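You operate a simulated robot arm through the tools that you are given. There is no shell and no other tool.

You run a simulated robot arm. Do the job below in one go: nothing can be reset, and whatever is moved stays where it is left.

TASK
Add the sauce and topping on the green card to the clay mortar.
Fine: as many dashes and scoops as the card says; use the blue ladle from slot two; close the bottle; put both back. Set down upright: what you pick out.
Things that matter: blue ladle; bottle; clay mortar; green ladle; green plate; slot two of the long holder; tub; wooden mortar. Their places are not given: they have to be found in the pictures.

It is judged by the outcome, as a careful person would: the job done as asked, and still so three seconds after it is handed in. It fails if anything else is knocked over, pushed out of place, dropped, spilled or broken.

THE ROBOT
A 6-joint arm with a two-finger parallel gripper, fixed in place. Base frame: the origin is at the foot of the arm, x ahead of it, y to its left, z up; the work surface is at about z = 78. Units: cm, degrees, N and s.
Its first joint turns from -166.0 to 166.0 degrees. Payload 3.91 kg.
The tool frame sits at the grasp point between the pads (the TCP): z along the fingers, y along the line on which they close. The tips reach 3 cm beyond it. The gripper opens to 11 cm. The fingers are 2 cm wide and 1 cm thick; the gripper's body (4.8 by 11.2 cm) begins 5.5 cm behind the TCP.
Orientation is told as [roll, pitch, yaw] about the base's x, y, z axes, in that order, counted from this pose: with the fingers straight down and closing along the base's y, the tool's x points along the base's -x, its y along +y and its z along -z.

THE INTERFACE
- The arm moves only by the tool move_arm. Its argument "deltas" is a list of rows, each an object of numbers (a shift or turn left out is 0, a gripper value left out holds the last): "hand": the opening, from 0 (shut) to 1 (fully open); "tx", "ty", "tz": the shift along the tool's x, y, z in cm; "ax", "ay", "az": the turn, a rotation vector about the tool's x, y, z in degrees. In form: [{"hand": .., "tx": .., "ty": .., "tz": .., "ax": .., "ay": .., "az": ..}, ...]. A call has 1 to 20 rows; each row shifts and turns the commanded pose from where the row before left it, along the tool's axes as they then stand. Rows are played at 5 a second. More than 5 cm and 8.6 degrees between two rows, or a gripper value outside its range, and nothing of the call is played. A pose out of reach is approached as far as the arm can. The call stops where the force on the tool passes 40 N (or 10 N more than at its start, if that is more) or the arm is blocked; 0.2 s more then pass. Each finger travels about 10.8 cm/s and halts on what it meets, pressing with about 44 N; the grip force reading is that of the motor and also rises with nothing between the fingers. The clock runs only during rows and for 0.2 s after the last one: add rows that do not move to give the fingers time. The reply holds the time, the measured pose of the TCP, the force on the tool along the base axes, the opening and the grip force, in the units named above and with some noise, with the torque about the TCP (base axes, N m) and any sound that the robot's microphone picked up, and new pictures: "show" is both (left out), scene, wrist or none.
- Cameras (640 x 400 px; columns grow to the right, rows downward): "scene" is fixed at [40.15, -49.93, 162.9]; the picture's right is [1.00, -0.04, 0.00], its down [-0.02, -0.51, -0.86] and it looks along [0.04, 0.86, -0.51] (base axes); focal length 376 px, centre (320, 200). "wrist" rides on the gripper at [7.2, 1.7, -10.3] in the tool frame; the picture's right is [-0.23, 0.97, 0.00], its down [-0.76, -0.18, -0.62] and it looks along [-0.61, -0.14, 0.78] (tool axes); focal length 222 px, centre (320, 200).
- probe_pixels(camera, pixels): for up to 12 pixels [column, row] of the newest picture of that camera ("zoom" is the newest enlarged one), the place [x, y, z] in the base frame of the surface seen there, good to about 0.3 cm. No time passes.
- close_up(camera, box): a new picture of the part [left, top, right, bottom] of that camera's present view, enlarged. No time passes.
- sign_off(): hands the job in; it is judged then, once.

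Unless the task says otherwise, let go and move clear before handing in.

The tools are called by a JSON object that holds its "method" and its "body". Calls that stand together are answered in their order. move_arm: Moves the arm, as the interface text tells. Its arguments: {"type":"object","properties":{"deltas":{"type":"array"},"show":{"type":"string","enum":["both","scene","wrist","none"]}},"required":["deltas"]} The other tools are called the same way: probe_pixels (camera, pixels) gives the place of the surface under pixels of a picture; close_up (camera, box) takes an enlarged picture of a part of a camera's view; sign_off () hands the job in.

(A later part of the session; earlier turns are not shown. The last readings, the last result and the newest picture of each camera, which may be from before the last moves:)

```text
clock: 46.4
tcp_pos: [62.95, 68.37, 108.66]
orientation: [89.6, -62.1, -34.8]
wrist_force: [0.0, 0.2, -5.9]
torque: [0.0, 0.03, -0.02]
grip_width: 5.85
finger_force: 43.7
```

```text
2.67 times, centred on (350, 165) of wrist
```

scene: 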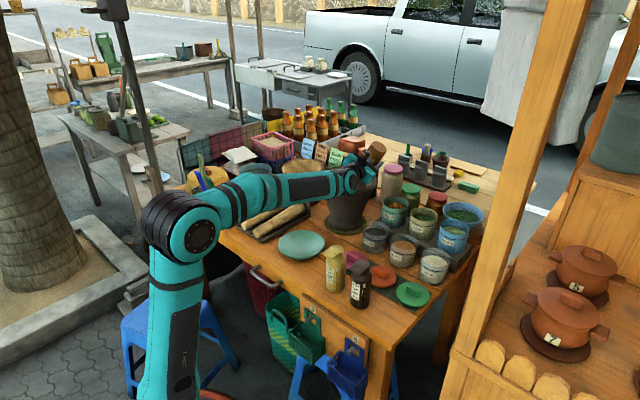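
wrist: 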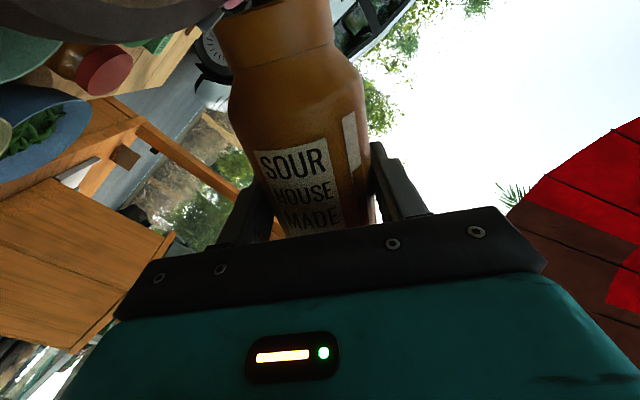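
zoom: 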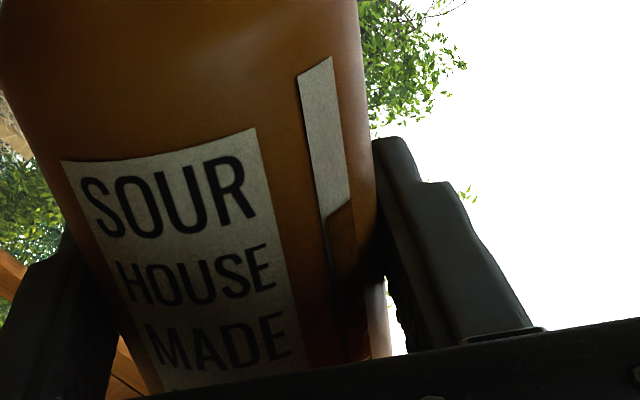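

No change from the shake. I'll turn back to 72°, where the wrist camera can see the mortar's contents and the strip, to look for evidence of a dash.

{"method": "move_arm", "body": {"deltas": [{"az": 8}, {"az": 8}, {"az": 8}, {"az": 8}, {"az": 8}, {"az": 8}, {"az": 8}, {"az": 8}, {"az": 8}, {"az": 8}, {"az": 0}]}}

{"method": "close_up", "body": {"camera": "wrist", "box": [300, 90, 400, 240]}}

{"method": "close_up", "body": {"camera": "wrist", "box": [0, 60, 240, 340]}}

{"method": "close_up", "body": {"camera": "scene", "box": [310, 110, 410, 200]}}

```text
clock: 48.8
tcp_pos: [62.83, 68.42, 108.36]
orientation: [89.8, 18.1, -35.1]
wrist_force: [-0.3, -0.2, -5.1]
torque: [0.02, 0.01, 0.04]
grip_width: 5.87
finger_force: 44.2
```

scene: 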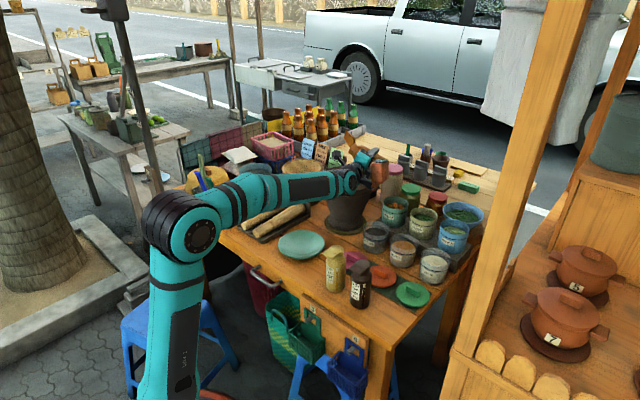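
wrist: 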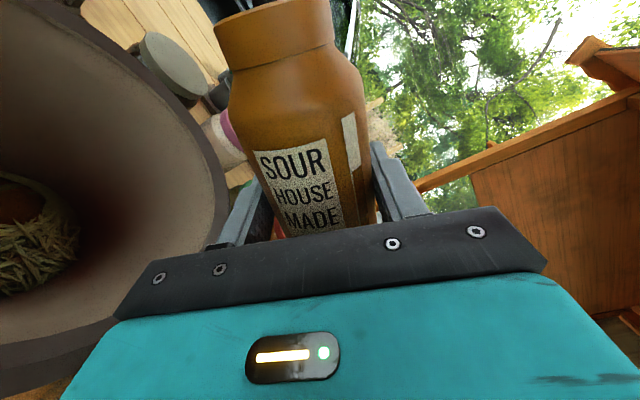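

```text
2.67 times, centred on (350, 165) of wrist
```

zoom: 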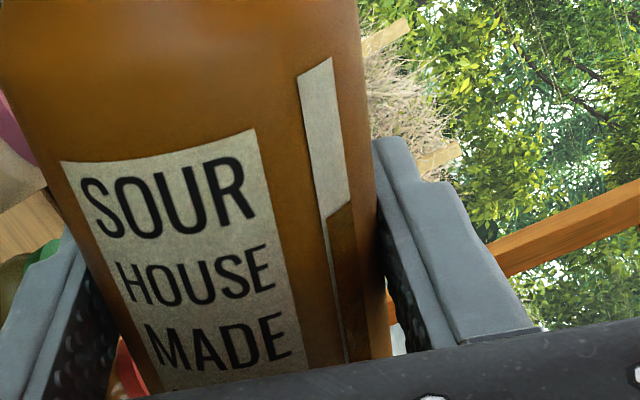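

```text
1.43 times, centred on (120, 200) of wrist
```

zoom: 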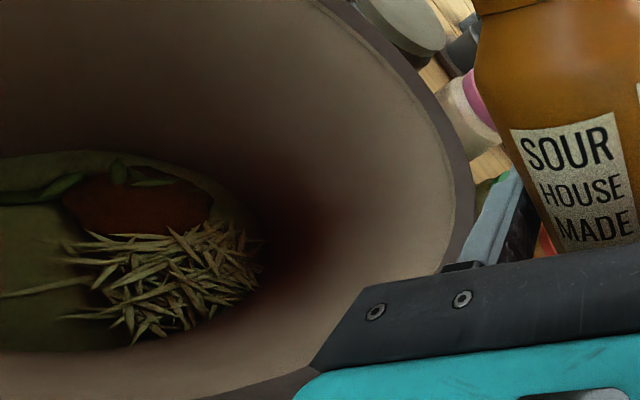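

```text
4.44 times, centred on (360, 155) of scene
```

zoom: 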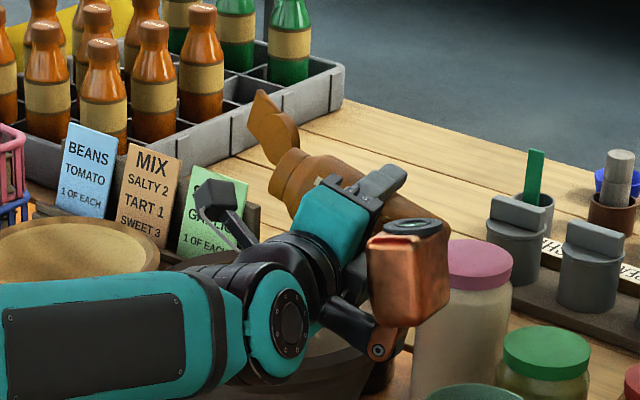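

The mortar now shows a brown-red puddle (zoom (140,200)) beside the papaya, and the white part of the strip may be longer. I'll probe the strip in the wrist view to compare the level with its original place.

{"method": "probe_pixels", "body": {"camera": "wrist", "pixels": [[349, 117], [352, 140], [356, 165], [357, 172], [290, 148], [362, 215], [310, 165], [313, 190], [317, 215]]}}

{"method": "close_up", "body": {"camera": "wrist", "box": [0, 140, 120, 320]}}

{"method": "close_up", "body": {"camera": "scene", "box": [320, 235, 380, 310]}}

```text
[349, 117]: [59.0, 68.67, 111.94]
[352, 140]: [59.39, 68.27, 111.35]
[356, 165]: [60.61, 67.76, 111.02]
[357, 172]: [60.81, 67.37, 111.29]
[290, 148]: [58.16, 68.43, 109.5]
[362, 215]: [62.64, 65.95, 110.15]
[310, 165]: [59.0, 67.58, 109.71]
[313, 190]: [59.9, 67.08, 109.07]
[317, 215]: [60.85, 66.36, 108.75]
```

```text
2.22 times, centred on (60, 230) of wrist
```

zoom: 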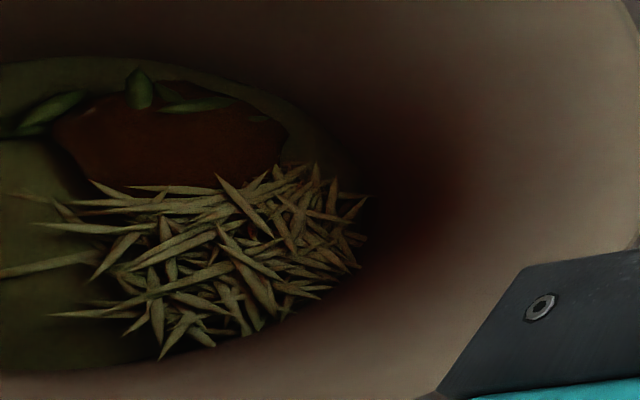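

```text
5.33 times, centred on (350, 272) of scene
```

zoom: 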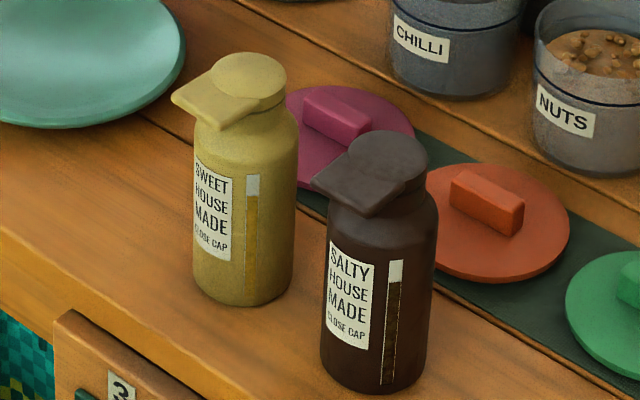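

The strip's white part has grown from about 1.5 cm to 2.3 cm and it stayed there through the later tilting and shake, so exactly one dash came out on tipping. I'll turn the bottle upright and carry it back above its place.

{"method": "move_arm", "body": {"deltas": [{"az": 8}, {"az": 8}, {"az": 8}, {"az": 8}, {"az": 8}, {"az": 8}, {"az": 8}, {"az": 8}, {"az": 8}, {"tz": -3.61, "ty": 2.5}, {"tz": -3.61, "ty": 2.5}, {"tz": -3.61, "ty": 2.5}, {"tz": -3.61, "ty": 2.5}, {"tz": -3.61, "ty": 2.5}, {"tz": -3.61, "ty": 2.5}, {"tz": -3.61, "ty": 2.5}, {"tz": -3.61, "ty": 2.5}, {"tz": -3.61, "ty": 2.5}, {"tz": -3.61, "ty": 2.5}]}}

{"method": "close_up", "body": {"camera": "scene", "box": [320, 180, 430, 300]}}

```text
clock: 52.8
tcp_pos: [62.32, 24.41, 108.24]
orientation: [-8.0, 89.9, -133.1]
wrist_force: [-0.2, 0.3, -6.9]
torque: [-0.04, 0.0, -0.02]
grip_width: 5.89
finger_force: 43.8
```

scene: 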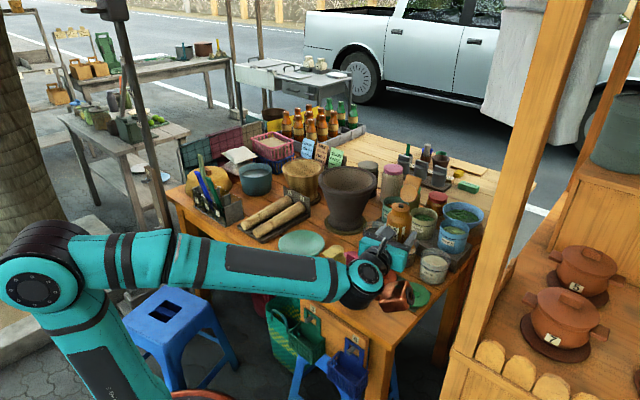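
wrist: 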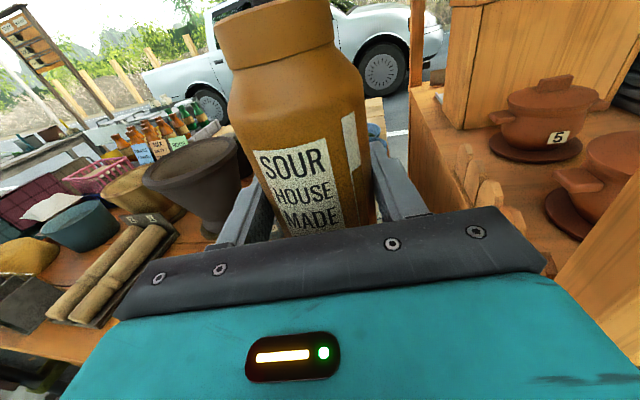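

```text
3.33 times, centred on (375, 240) of scene
```

zoom: 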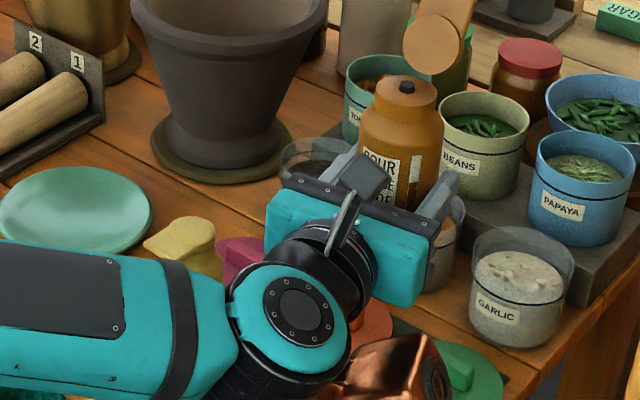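

Bottle upright with the flap still open, and above its old place. I'll lower most of the way, then finish slowly.

{"method": "move_arm", "body": {"deltas": [{"tx": -4.4, "ty": 0.15, "tz": 0.15}, {"tx": -4.4}, {"tx": -4.4}, {"tx": -4.4}, {"tx": -3.4}, {"tx": -2}, {"tx": 0}]}}

{"method": "close_up", "body": {"camera": "scene", "box": [330, 250, 430, 340]}}

```text
clock: 54.4
tcp_pos: [62.53, 24.49, 85.5]
orientation: [-4.2, 89.9, -129.2]
wrist_force: [-0.8, -0.1, -6.5]
torque: [-0.01, 0.04, -0.01]
grip_width: 5.86
finger_force: 43.3
```

scene: 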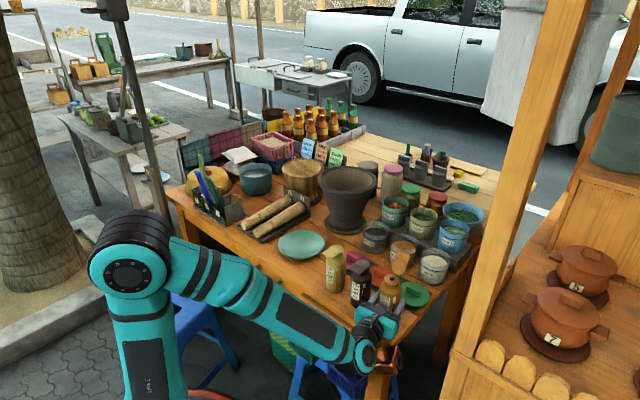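
wrist: 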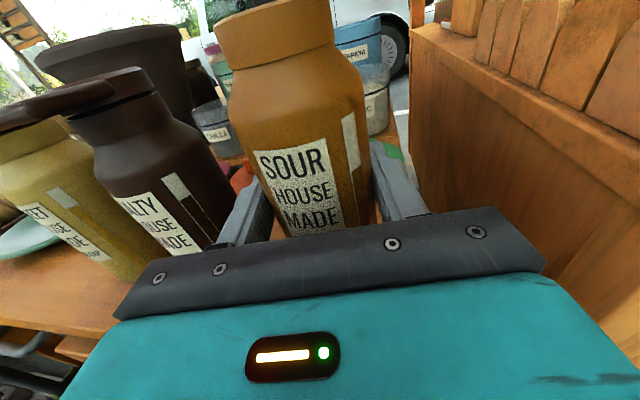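

```text
4.44 times, centred on (380, 295) of scene
```

zoom: 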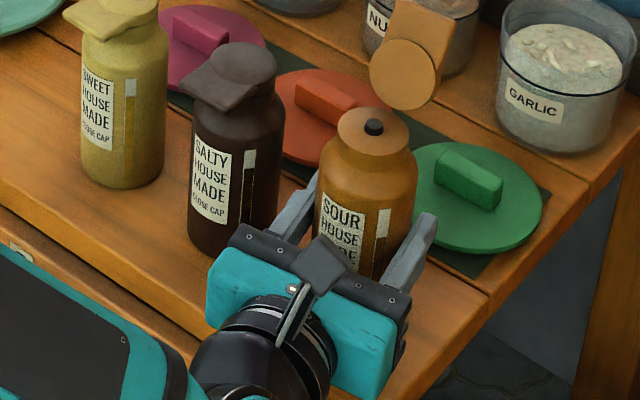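

The strip now shows a clearly longer white part (27 px vs 18 px before), confirming one dash. I'll lower the last 1.5 cm gently.

{"method": "move_arm", "body": {"deltas": [{"tx": -0.6}, {"tx": -0.4}, {"tx": -0.3}, {"tx": -0.15}, {"tx": 0}], "show": "none"}}

```text
clock: 55.6
tcp_pos: [62.76, 24.77, 83.99]
orientation: [-8.4, 89.8, -133.4]
wrist_force: [-0.6, 0.0, -5.8]
torque: [-0.03, 0.01, 0.01]
grip_width: 5.86
finger_force: 43.5
```

Still carrying the weight (-5.8 N). I'll lower in 0.1 cm steps until it bears on the table.

{"method": "move_arm", "body": {"deltas": [{"tx": -0.08}, {"tx": 0}], "show": "none"}}

{"method": "move_arm", "body": {"deltas": [{"tx": -0.08}, {"tx": 0}], "show": "none"}}

```text
clock: 56.2
tcp_pos: [62.69, 24.47, 83.94]
orientation: [-7.1, 89.9, -132.2]
wrist_force: [-0.5, 0.6, -6.7]
torque: [0.0, 0.0, 0.0]
grip_width: 5.87
finger_force: 43.9
```

```text
clock: 56.8
tcp_pos: [62.68, 24.5, 84.06]
orientation: [35.2, 89.9, -89.7]
wrist_force: [3.2, -1.5, 5.5]
torque: [-0.35, 0.04, 0.12]
grip_width: 5.88
finger_force: 44.1
```

Contact: the force swung to +5.5 N, so the bottle rests on the table. I'll open the fingers.

{"method": "move_arm", "body": {"deltas": [{"hand": 0.58}, {"hand": 0.68}, {"hand": 0.78}, {"tx": 0}]}}

{"method": "close_up", "body": {"camera": "scene", "box": [330, 250, 430, 340]}}

```text
clock: 57.8
tcp_pos: [62.63, 24.55, 83.9]
orientation: [-3.5, 90.0, -128.5]
wrist_force: [0.2, 0.0, 0.0]
torque: [0.0, 0.0, -0.04]
grip_width: 8.6
finger_force: 0.1
```

scene: 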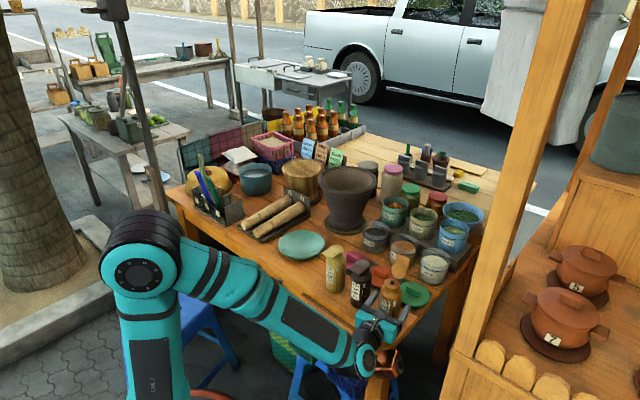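
wrist: 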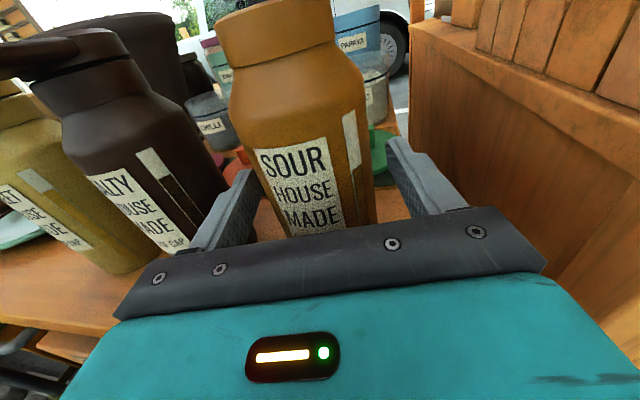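

```text
4.44 times, centred on (380, 295) of scene
```

zoom: 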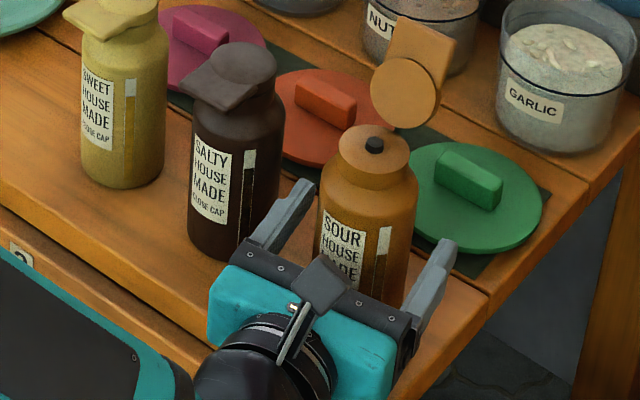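

Bottle is standing upright where it was. I'll back straight out, rise, and point the tool down again.

{"method": "move_arm", "body": {"deltas": [{"tz": -2.5}, {"tz": -3.5}, {"tz": -4}, {"tz": -4}, {"tx": 4.6}, {"tx": 4.6}, {"tx": 4.6}, {"tx": 4.6}, {"tx": 4.6}, {"tx": 4.6}, {"tx": 0}], "show": "scene"}}

{"method": "close_up", "body": {"camera": "scene", "box": [345, 240, 425, 330]}}

```text
clock: 60.2
tcp_pos: [54.48, 12.93, 111.85]
orientation: [-9.1, 89.8, -134.1]
wrist_force: [0.1, -0.5, 0.0]
torque: [-0.06, -0.01, 0.01]
grip_width: 8.58
finger_force: 0.0
```

scene: 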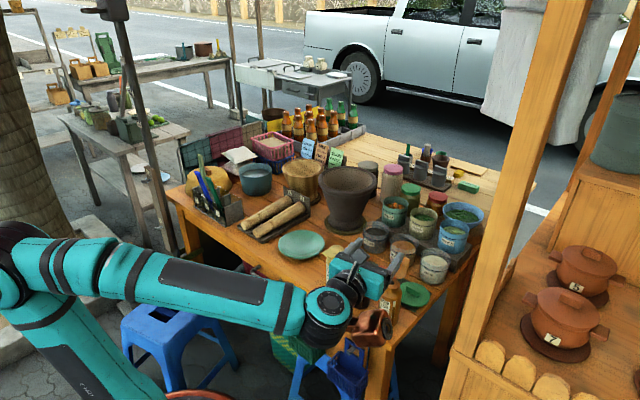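

```text
4.44 times, centred on (385, 285) of scene
```

zoom: 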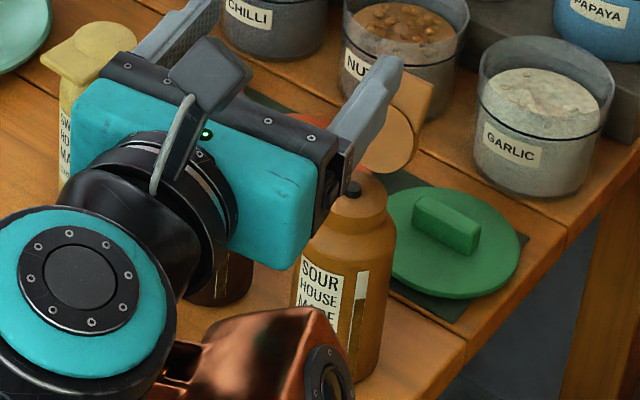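

I'll pitch the tool down, close the fingers, and move over and behind the open flap.

{"method": "move_arm", "body": {"deltas": [{"ay": -8.18, "hand": 0}, {"ay": -8.18}, {"ay": -8.18}, {"ay": -8.18}, {"ay": -8.18}, {"ay": -8.18}, {"ay": -8.18}, {"ay": -8.18}, {"ay": -8.18}, {"ay": -8.18}, {"ay": -8.2}, {"tx": 4.64}, {"tx": 4.64}, {"tx": 4.64}, {"tx": 4.64}, {"tx": 4.64}, {"tx": 0}]}}

{"method": "close_up", "body": {"camera": "scene", "box": [345, 220, 435, 320]}}

```text
clock: 63.8
tcp_pos: [68.31, 31.9, 111.42]
orientation: [0.1, -0.1, -125.0]
wrist_force: [0.2, 0.5, -1.0]
torque: [0.0, -0.02, 0.01]
grip_width: 0.01
finger_force: 38.2
```

scene: 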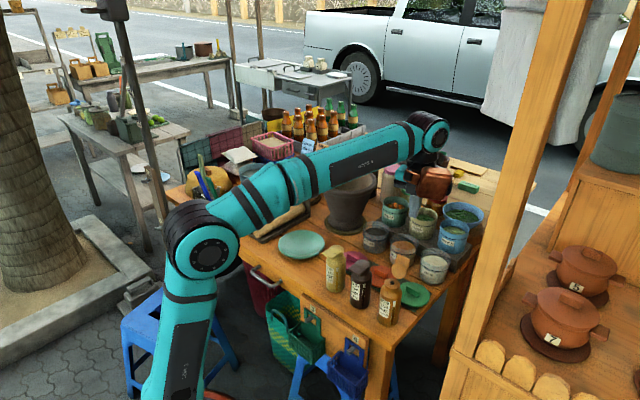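
wrist: 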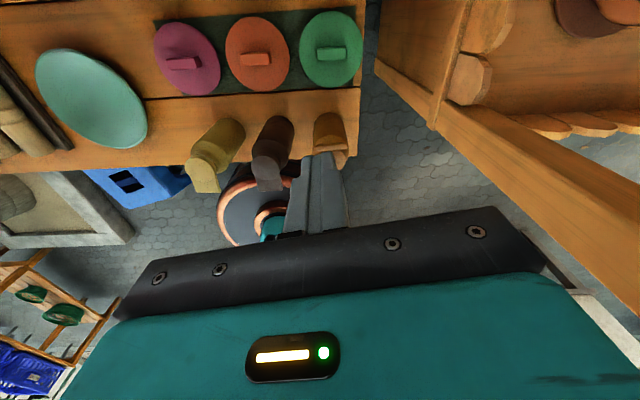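

```text
4.00 times, centred on (390, 270) of scene
```

zoom: 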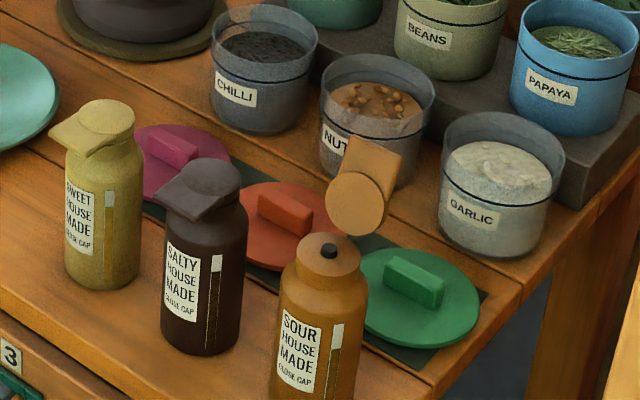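

The fingers are closed and positioned behind the open flap (flap at zoom (370,180)). I'll lower so the tips reach z≈95.5.

{"method": "move_arm", "body": {"deltas": [{"tz": 4.3, "ty": -0.3}, {"tz": 4.3}, {"tz": 4.3}, {"tx": 0}]}}

{"method": "close_up", "body": {"camera": "scene", "box": [345, 220, 435, 320]}}

{"method": "close_up", "body": {"camera": "wrist", "box": [230, 90, 410, 230]}}

```text
clock: 64.8
tcp_pos: [67.97, 32.52, 98.08]
orientation: [0.0, -0.1, -125.0]
wrist_force: [0.0, -0.2, -0.5]
torque: [0.01, 0.01, -0.01]
grip_width: 0.0
finger_force: 37.8
```

scene: 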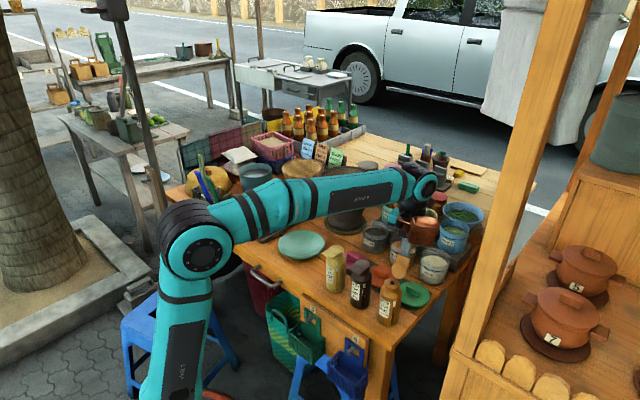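
wrist: 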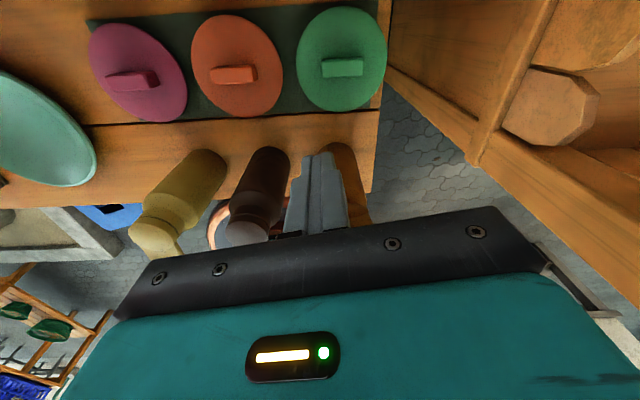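

```text
4.00 times, centred on (390, 270) of scene
```

zoom: 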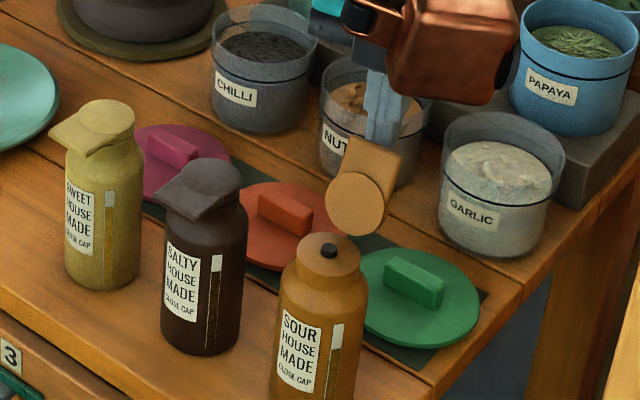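

```text
2.86 times, centred on (320, 160) of wrist
```

zoom: 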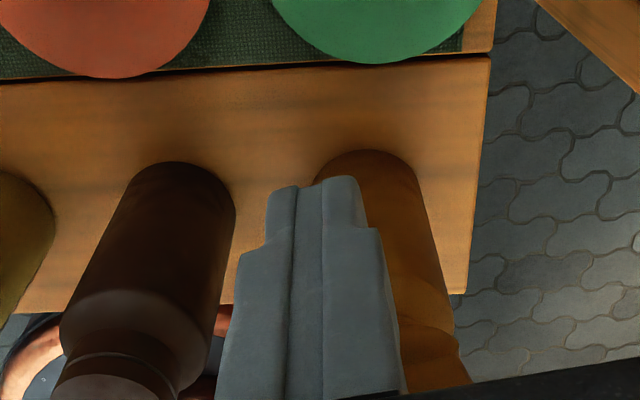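

The closed fingers stand just behind the flap. I'll push it forward slowly (1 cm per step) and check halfway.

{"method": "move_arm", "body": {"deltas": [{"tx": -1.5, "ty": 0.3}, {"tx": -1.2}, {"tx": -1}, {"tx": -1}, {"tx": -1}, {"tx": 0}]}}

{"method": "close_up", "body": {"camera": "scene", "box": [345, 220, 435, 320]}}

```text
clock: 66.2
tcp_pos: [64.71, 27.54, 98.44]
orientation: [0.0, -0.2, -125.2]
wrist_force: [-0.3, 0.2, -0.2]
torque: [0.03, -0.02, 0.0]
grip_width: 0.0
finger_force: 36.9
```

scene: 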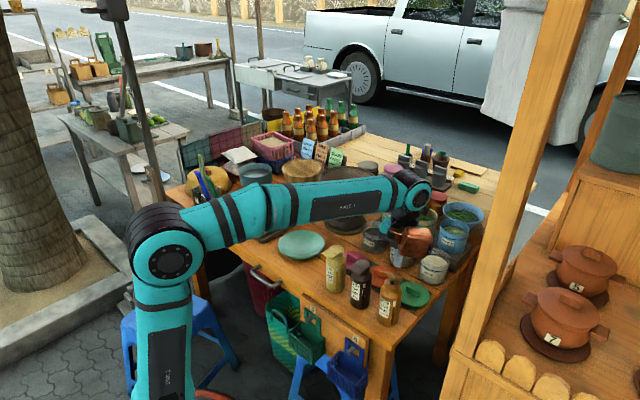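
wrist: 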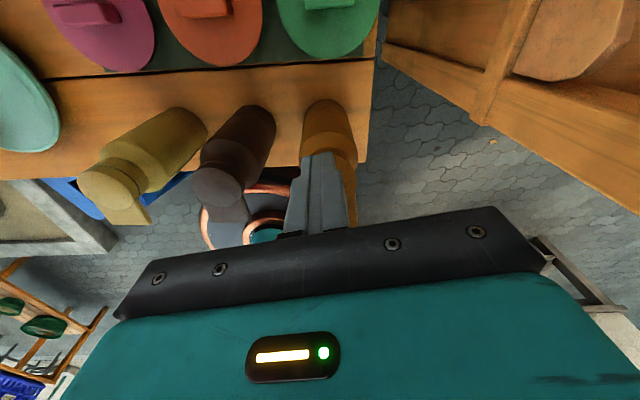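

```text
4.00 times, centred on (390, 270) of scene
```

zoom: 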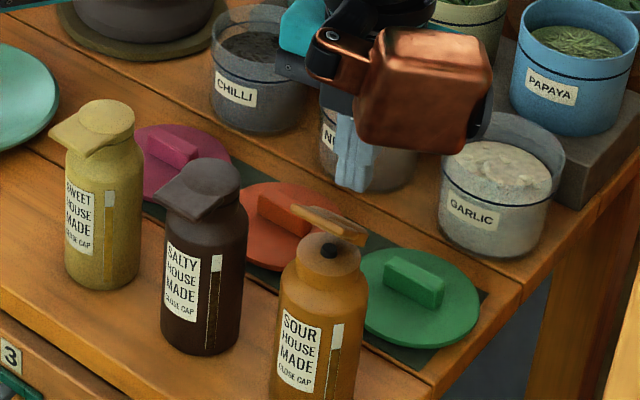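

The flap has swung forward past vertical and now stands roughly half closed (zoom (330,225)); the bottle hasn't moved. I'll push further forward over the cap.

{"method": "move_arm", "body": {"deltas": [{"tx": -1}, {"tx": -1}, {"tx": -1}, {"tx": -0.8}, {"tx": -0.8}, {"tx": 0}]}}

{"method": "close_up", "body": {"camera": "scene", "box": [345, 220, 435, 320]}}

```text
clock: 67.6
tcp_pos: [62.05, 23.61, 98.61]
orientation: [0.0, -0.1, -125.0]
wrist_force: [-0.4, 0.3, -0.1]
torque: [-0.01, -0.01, -0.03]
grip_width: 0.01
finger_force: 37.0
```

scene: 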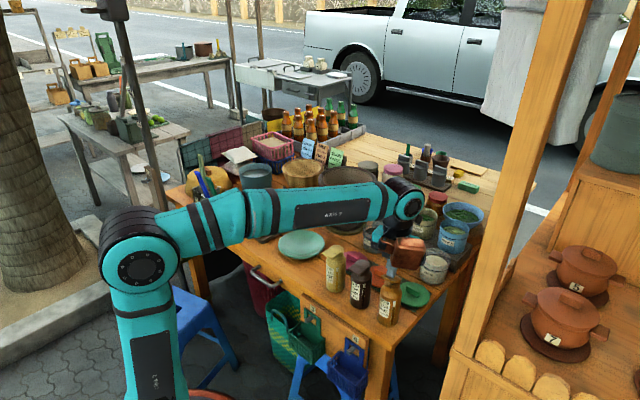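
wrist: 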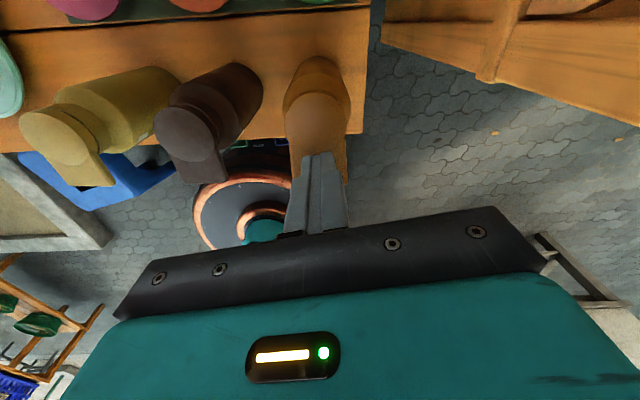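

```text
4.00 times, centred on (390, 270) of scene
```

zoom: 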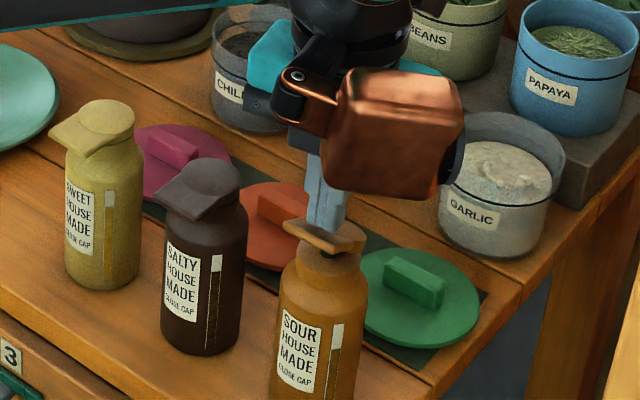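

The flap is about a third open now, with the fingertips on top of it. I'll press down gently.

{"method": "move_arm", "body": {"deltas": [{"tz": 0.5}, {"tz": 0.5}, {"tz": 0.4}, {"tz": 0.4}, {"tz": 0}]}}

{"method": "close_up", "body": {"camera": "scene", "box": [345, 220, 435, 320]}}

```text
clock: 68.8
tcp_pos: [62.09, 23.5, 96.89]
orientation: [-0.1, -0.1, -125.1]
wrist_force: [0.4, 0.7, 0.5]
torque: [0.02, 0.01, 0.02]
grip_width: 0.0
finger_force: 37.6
```

scene: 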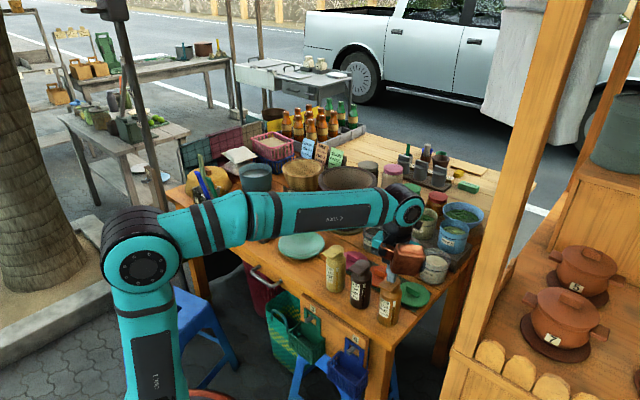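
wrist: 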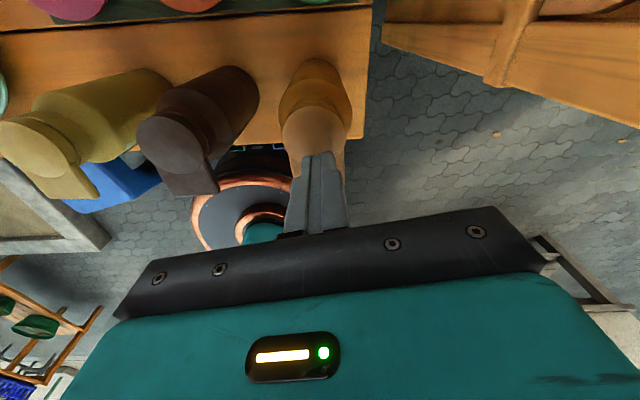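

```text
4.00 times, centred on (390, 270) of scene
```

zoom: 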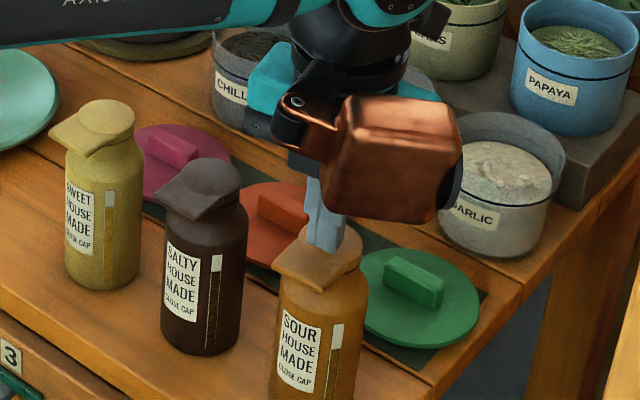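

Nearly closed. I'll press the last few millimetres, watching the force.

{"method": "move_arm", "body": {"deltas": [{"tz": 0.3}, {"tz": 0.2}, {"tz": 0.1}, {"tz": 0}], "show": "none"}}

{"method": "move_arm", "body": {"deltas": [{"tz": 0.1}, {"tz": 0}], "show": "none"}}

{"method": "close_up", "body": {"camera": "scene", "box": [360, 260, 420, 320]}}

```text
clock: 69.8
tcp_pos: [62.0, 23.59, 96.15]
orientation: [0.0, -0.1, -125.1]
wrist_force: [-0.3, 0.1, 0.0]
torque: [-0.01, -0.01, 0.0]
grip_width: 0.0
finger_force: 37.6
```

```text
clock: 70.4
tcp_pos: [62.08, 23.49, 96.16]
orientation: [0.0, -0.1, -125.0]
wrist_force: [3.0, 0.0, 11.2]
torque: [0.09, -0.14, -0.01]
grip_width: 0.0
finger_force: 37.6
```

```text
6.67 times, centred on (390, 290) of scene
```

zoom: 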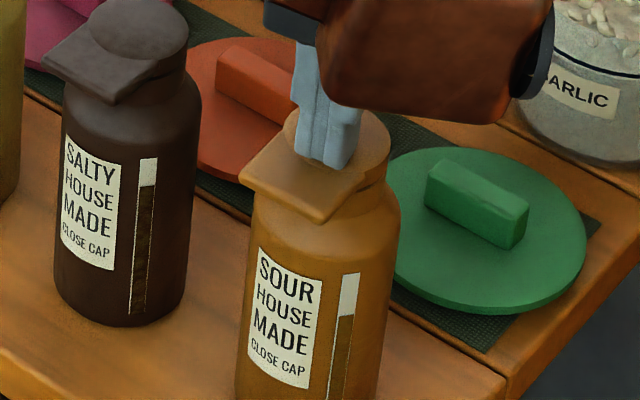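

Force rose to 11 N at tip height 93.2 – the cap's closed height. I'll lift off and verify that it stays shut.

{"method": "move_arm", "body": {"deltas": [{"tz": -0.5}, {"tz": -2}, {"tz": -4.5}, {"tz": -4.5}, {"tz": -4.5}, {"tz": 0}]}}

{"method": "close_up", "body": {"camera": "scene", "box": [360, 260, 420, 320]}}

{"method": "close_up", "body": {"camera": "wrist", "box": [230, 90, 410, 230]}}

```text
clock: 71.8
tcp_pos: [62.09, 23.73, 112.16]
orientation: [-0.1, -0.1, -124.9]
wrist_force: [0.9, 0.2, -1.2]
torque: [0.03, -0.01, -0.01]
grip_width: 0.0
finger_force: 37.5
```

scene: 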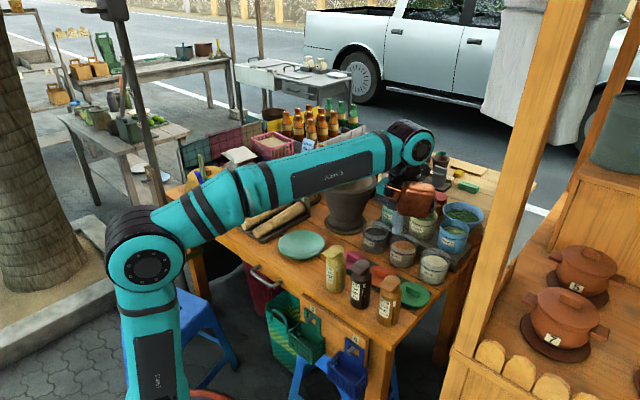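
wrist: 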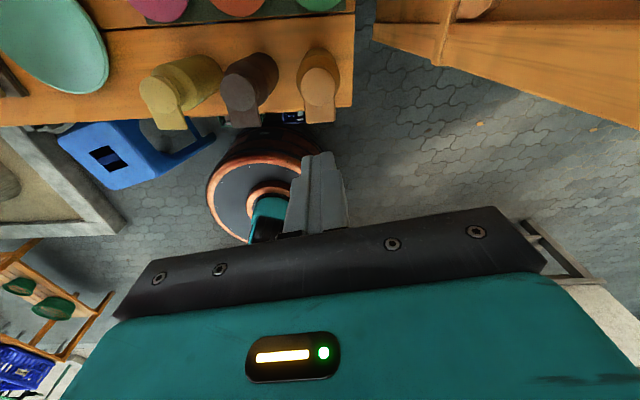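

```text
6.67 times, centred on (390, 290) of scene
```

zoom: 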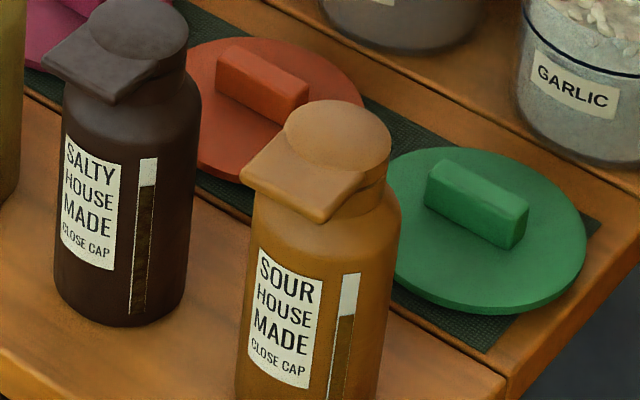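

```text
2.86 times, centred on (320, 160) of wrist
```

zoom: 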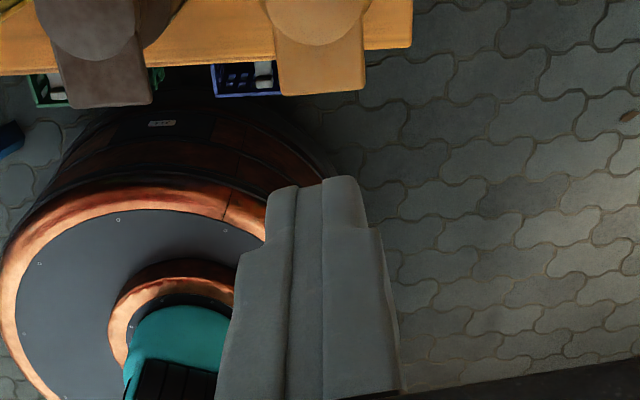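

The cap is shut and the SOUR bottle stands as before, with one dash gone. Next is the ladle: I'll swing over toward the holder, first turning the wrist, then travelling.

{"method": "move_arm", "body": {"deltas": [{"az": -8.5, "tz": -0.3}, {"az": -8.5, "tz": -0.3}, {"az": -8.5, "tz": -0.3}, {"az": -8.5, "tz": -0.3}, {"az": -8.5, "tz": -0.3}, {"az": -8.5, "tz": -0.3}, {"az": -8.5, "tz": -0.3}, {"az": -8.5, "tz": -0.3}, {"az": -8.5, "tz": -0.3}, {"az": -8.5, "tz": -0.3}, {"tx": 0, "hand": 0.5}], "show": "none"}}

{"method": "move_arm", "body": {"deltas": [{"tx": 4.85, "ty": -0.82}, {"tx": 4.85, "ty": -0.82}, {"tx": 4.85, "ty": -0.82}, {"tx": 4.85, "ty": -0.82}, {"tx": 4.85, "ty": -0.82}, {"tx": 4.85, "ty": -0.82}, {"tx": 4.85, "ty": -0.82}, {"tx": 4.85, "ty": -0.82}, {"tx": 4.85, "ty": -0.82}, {"tx": 4.85, "ty": -0.82}, {"tx": 4.85, "ty": -0.82}, {"tx": 4.85, "ty": -0.82}, {"tx": 4.85, "ty": -0.82}, {"tx": 4.85, "ty": -0.82}, {"tx": 4.85, "ty": -0.82}, {"tx": 4.85, "ty": -0.82}, {"tx": 4.85, "ty": -0.82}, {"tx": 0}]}}

```text
clock: 74.2
tcp_pos: [62.11, 23.61, 115.24]
orientation: [-0.1, 0.0, -40.1]
wrist_force: [0.1, -1.0, -0.2]
torque: [0.03, 0.02, 0.01]
grip_width: 5.51
finger_force: 0.1
```

```text
clock: 78.0
tcp_pos: [-10.15, 65.85, 115.13]
orientation: [0.0, 0.0, -40.1]
wrist_force: [0.1, 0.8, -0.3]
torque: [0.02, 0.01, 0.03]
grip_width: 5.51
finger_force: 0.0
```

scene: 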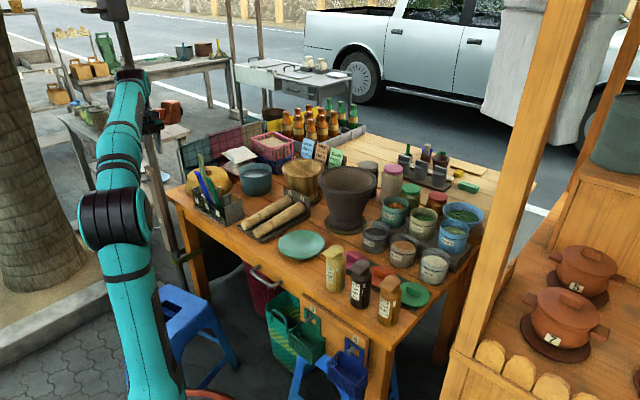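
wrist: 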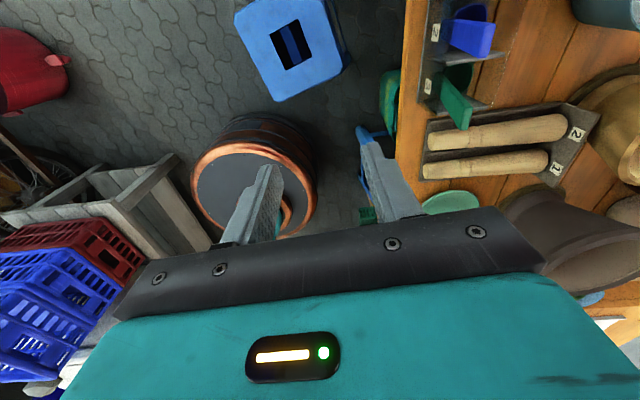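

The wrist view shows the holder at upper right, but mostly cut off. There's a pole near the table's left side; I'll check its place before turning.

{"method": "probe_pixels", "body": {"camera": "scene", "pixels": [[118, 45], [157, 175], [168, 220], [182, 275], [170, 130], [150, 140], [120, 90], [205, 190]]}}

{"method": "close_up", "body": {"camera": "scene", "box": [170, 140, 260, 240]}}

{"method": "close_up", "body": {"camera": "wrist", "box": [400, 0, 560, 140]}}

```text
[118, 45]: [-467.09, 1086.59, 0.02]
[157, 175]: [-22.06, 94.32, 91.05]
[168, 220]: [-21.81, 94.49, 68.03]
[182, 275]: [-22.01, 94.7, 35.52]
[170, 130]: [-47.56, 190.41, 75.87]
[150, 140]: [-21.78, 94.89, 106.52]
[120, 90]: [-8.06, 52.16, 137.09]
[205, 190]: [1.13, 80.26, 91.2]
```

```text
4.00 times, centred on (215, 190) of scene
```

zoom: 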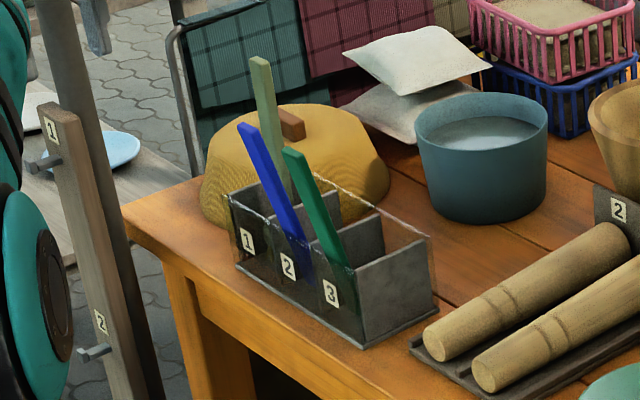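

```text
2.86 times, centred on (480, 70) of wrist
```

zoom: 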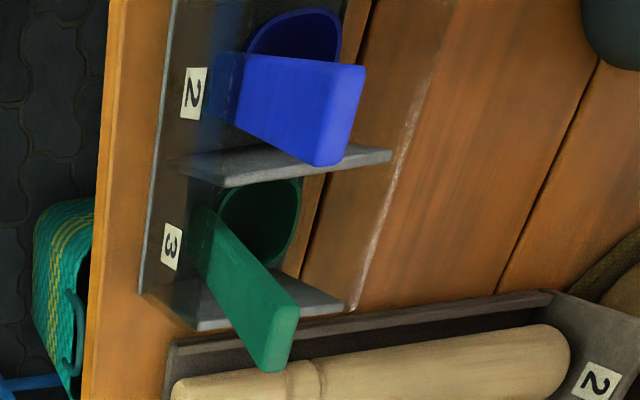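

The pole is at [-22, 94.5], clear of this spot. I'll rotate the wrist 90° so the camera looks at the holder from the front.

{"method": "move_arm", "body": {"deltas": [{"az": -8.2}, {"az": -8.2}, {"az": -8.2}, {"az": -8.2}, {"az": -8.2}, {"az": -8.2}, {"az": -8.2}, {"az": -8.2}, {"az": -8.2}, {"az": -8.2}, {"az": -8.2}, {"tx": 0}]}}

{"method": "close_up", "body": {"camera": "wrist", "box": [240, 60, 440, 210]}}

```text
clock: 80.6
tcp_pos: [-10.13, 65.96, 115.12]
orientation: [0.0, 0.1, 50.3]
wrist_force: [0.1, 1.0, -0.2]
torque: [0.01, 0.0, -0.02]
grip_width: 5.51
finger_force: 0.1
```

scene: 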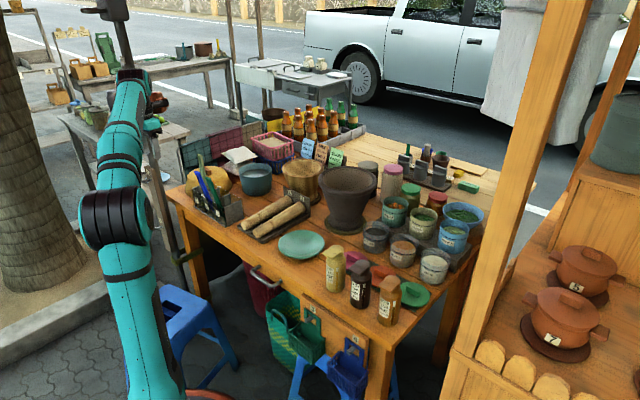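
wrist: 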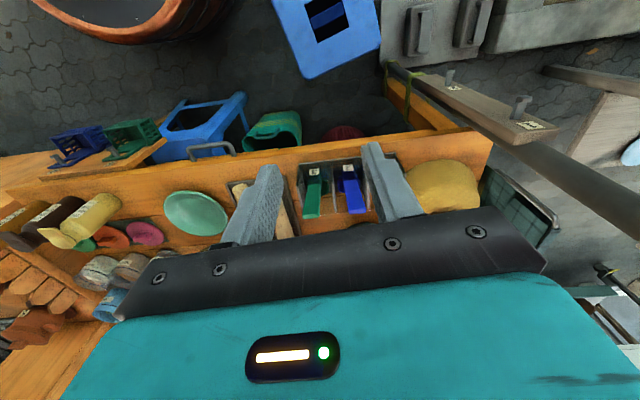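

```text
2.67 times, centred on (340, 135) of wrist
```

zoom: 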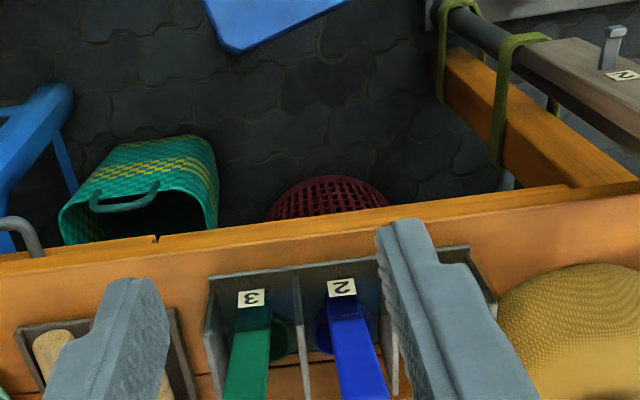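

The holder's slots 2 and 3 are seen between the fingers (labels at zoom (340,288) and (250,298)). I'll open the fingers and step back for an unobstructed view.

{"method": "move_arm", "body": {"deltas": [{"tx": 4, "hand": 1.0}, {"tx": 4, "ty": -2}, {"tx": 0}, {"tx": 0}]}}

{"method": "close_up", "body": {"camera": "wrist", "box": [260, 130, 420, 240]}}

```text
clock: 81.6
tcp_pos: [-13.32, 58.52, 115.05]
orientation: [0.0, 0.2, 50.2]
wrist_force: [-0.5, 0.0, -0.3]
torque: [0.01, -0.01, -0.01]
grip_width: 11.0
finger_force: 0.0
```

scene: 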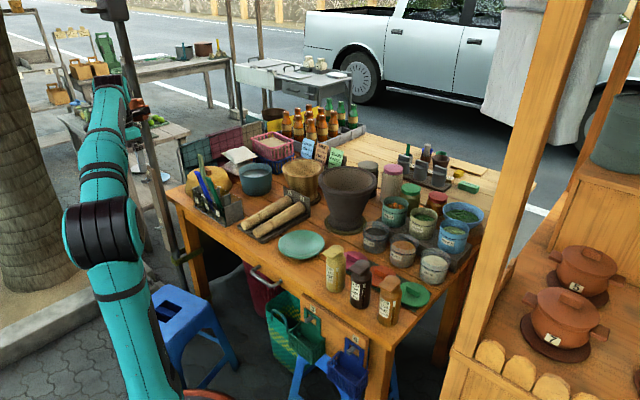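
wrist: 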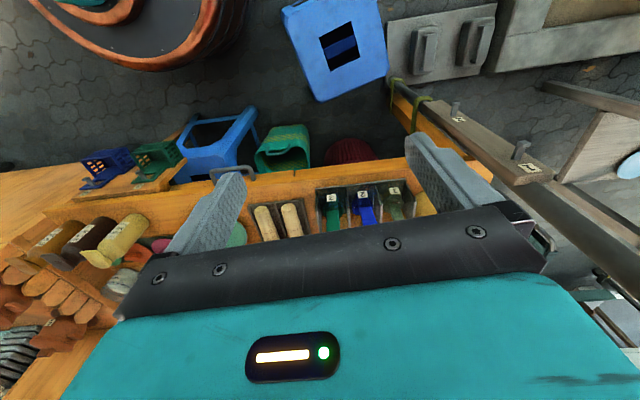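

```text
3.64 times, centred on (340, 185) of wrist
```

zoom: 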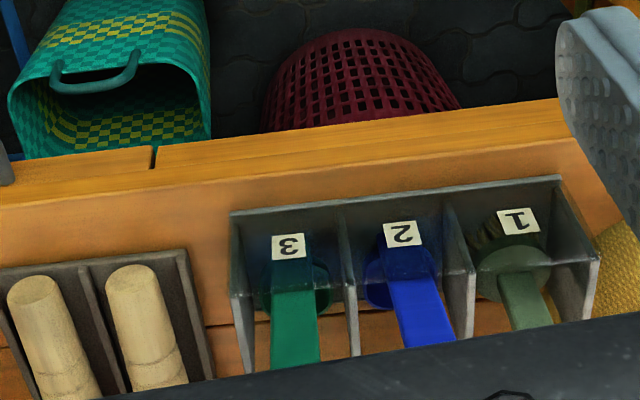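

All three ladles are cup-shaped with tall flat handles leaning toward the front panel (labels at zoom (288,247), (403,233), (518,221)). I'll measure the blue handle from the unobstructed scene view.

{"method": "close_up", "body": {"camera": "scene", "box": [185, 165, 249, 225]}}

```text
6.67 times, centred on (217, 195) of scene
```

zoom: 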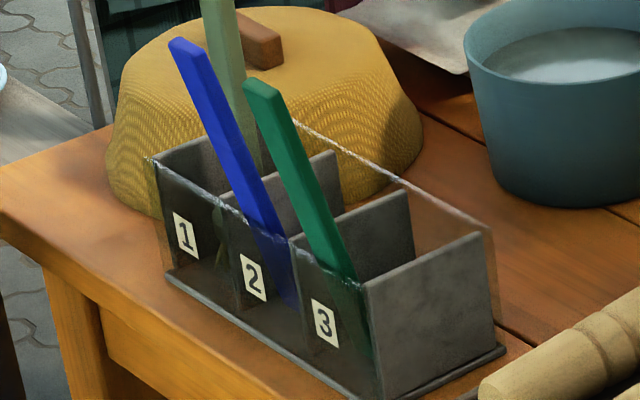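

{"method": "probe_pixels", "body": {"camera": "zoom", "pixels": [[190, 48], [193, 65], [205, 95], [218, 125], [230, 152], [243, 180], [255, 210], [265, 230], [280, 265], [178, 50], [200, 42], [185, 40]]}}

{"method": "probe_pixels", "body": {"camera": "zoom", "pixels": [[268, 95], [285, 130], [305, 180], [325, 225], [150, 160], [223, 200], [292, 238], [365, 285], [490, 235], [410, 195], [338, 155], [165, 275]]}}

```text
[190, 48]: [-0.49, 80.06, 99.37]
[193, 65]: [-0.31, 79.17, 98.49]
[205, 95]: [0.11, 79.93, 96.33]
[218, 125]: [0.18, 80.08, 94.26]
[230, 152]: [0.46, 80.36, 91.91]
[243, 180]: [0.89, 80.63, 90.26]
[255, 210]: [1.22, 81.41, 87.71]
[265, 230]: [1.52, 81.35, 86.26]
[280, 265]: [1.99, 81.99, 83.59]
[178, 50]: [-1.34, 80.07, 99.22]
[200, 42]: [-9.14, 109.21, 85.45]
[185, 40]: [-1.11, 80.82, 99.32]
```

```text
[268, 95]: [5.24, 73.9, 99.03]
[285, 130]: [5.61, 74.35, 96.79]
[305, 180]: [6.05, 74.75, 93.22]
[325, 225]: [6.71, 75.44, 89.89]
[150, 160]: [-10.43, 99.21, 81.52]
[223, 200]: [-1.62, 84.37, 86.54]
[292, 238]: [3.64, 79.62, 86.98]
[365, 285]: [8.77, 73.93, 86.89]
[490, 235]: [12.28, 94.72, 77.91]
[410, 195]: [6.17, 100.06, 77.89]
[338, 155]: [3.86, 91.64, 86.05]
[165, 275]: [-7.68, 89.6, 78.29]
```

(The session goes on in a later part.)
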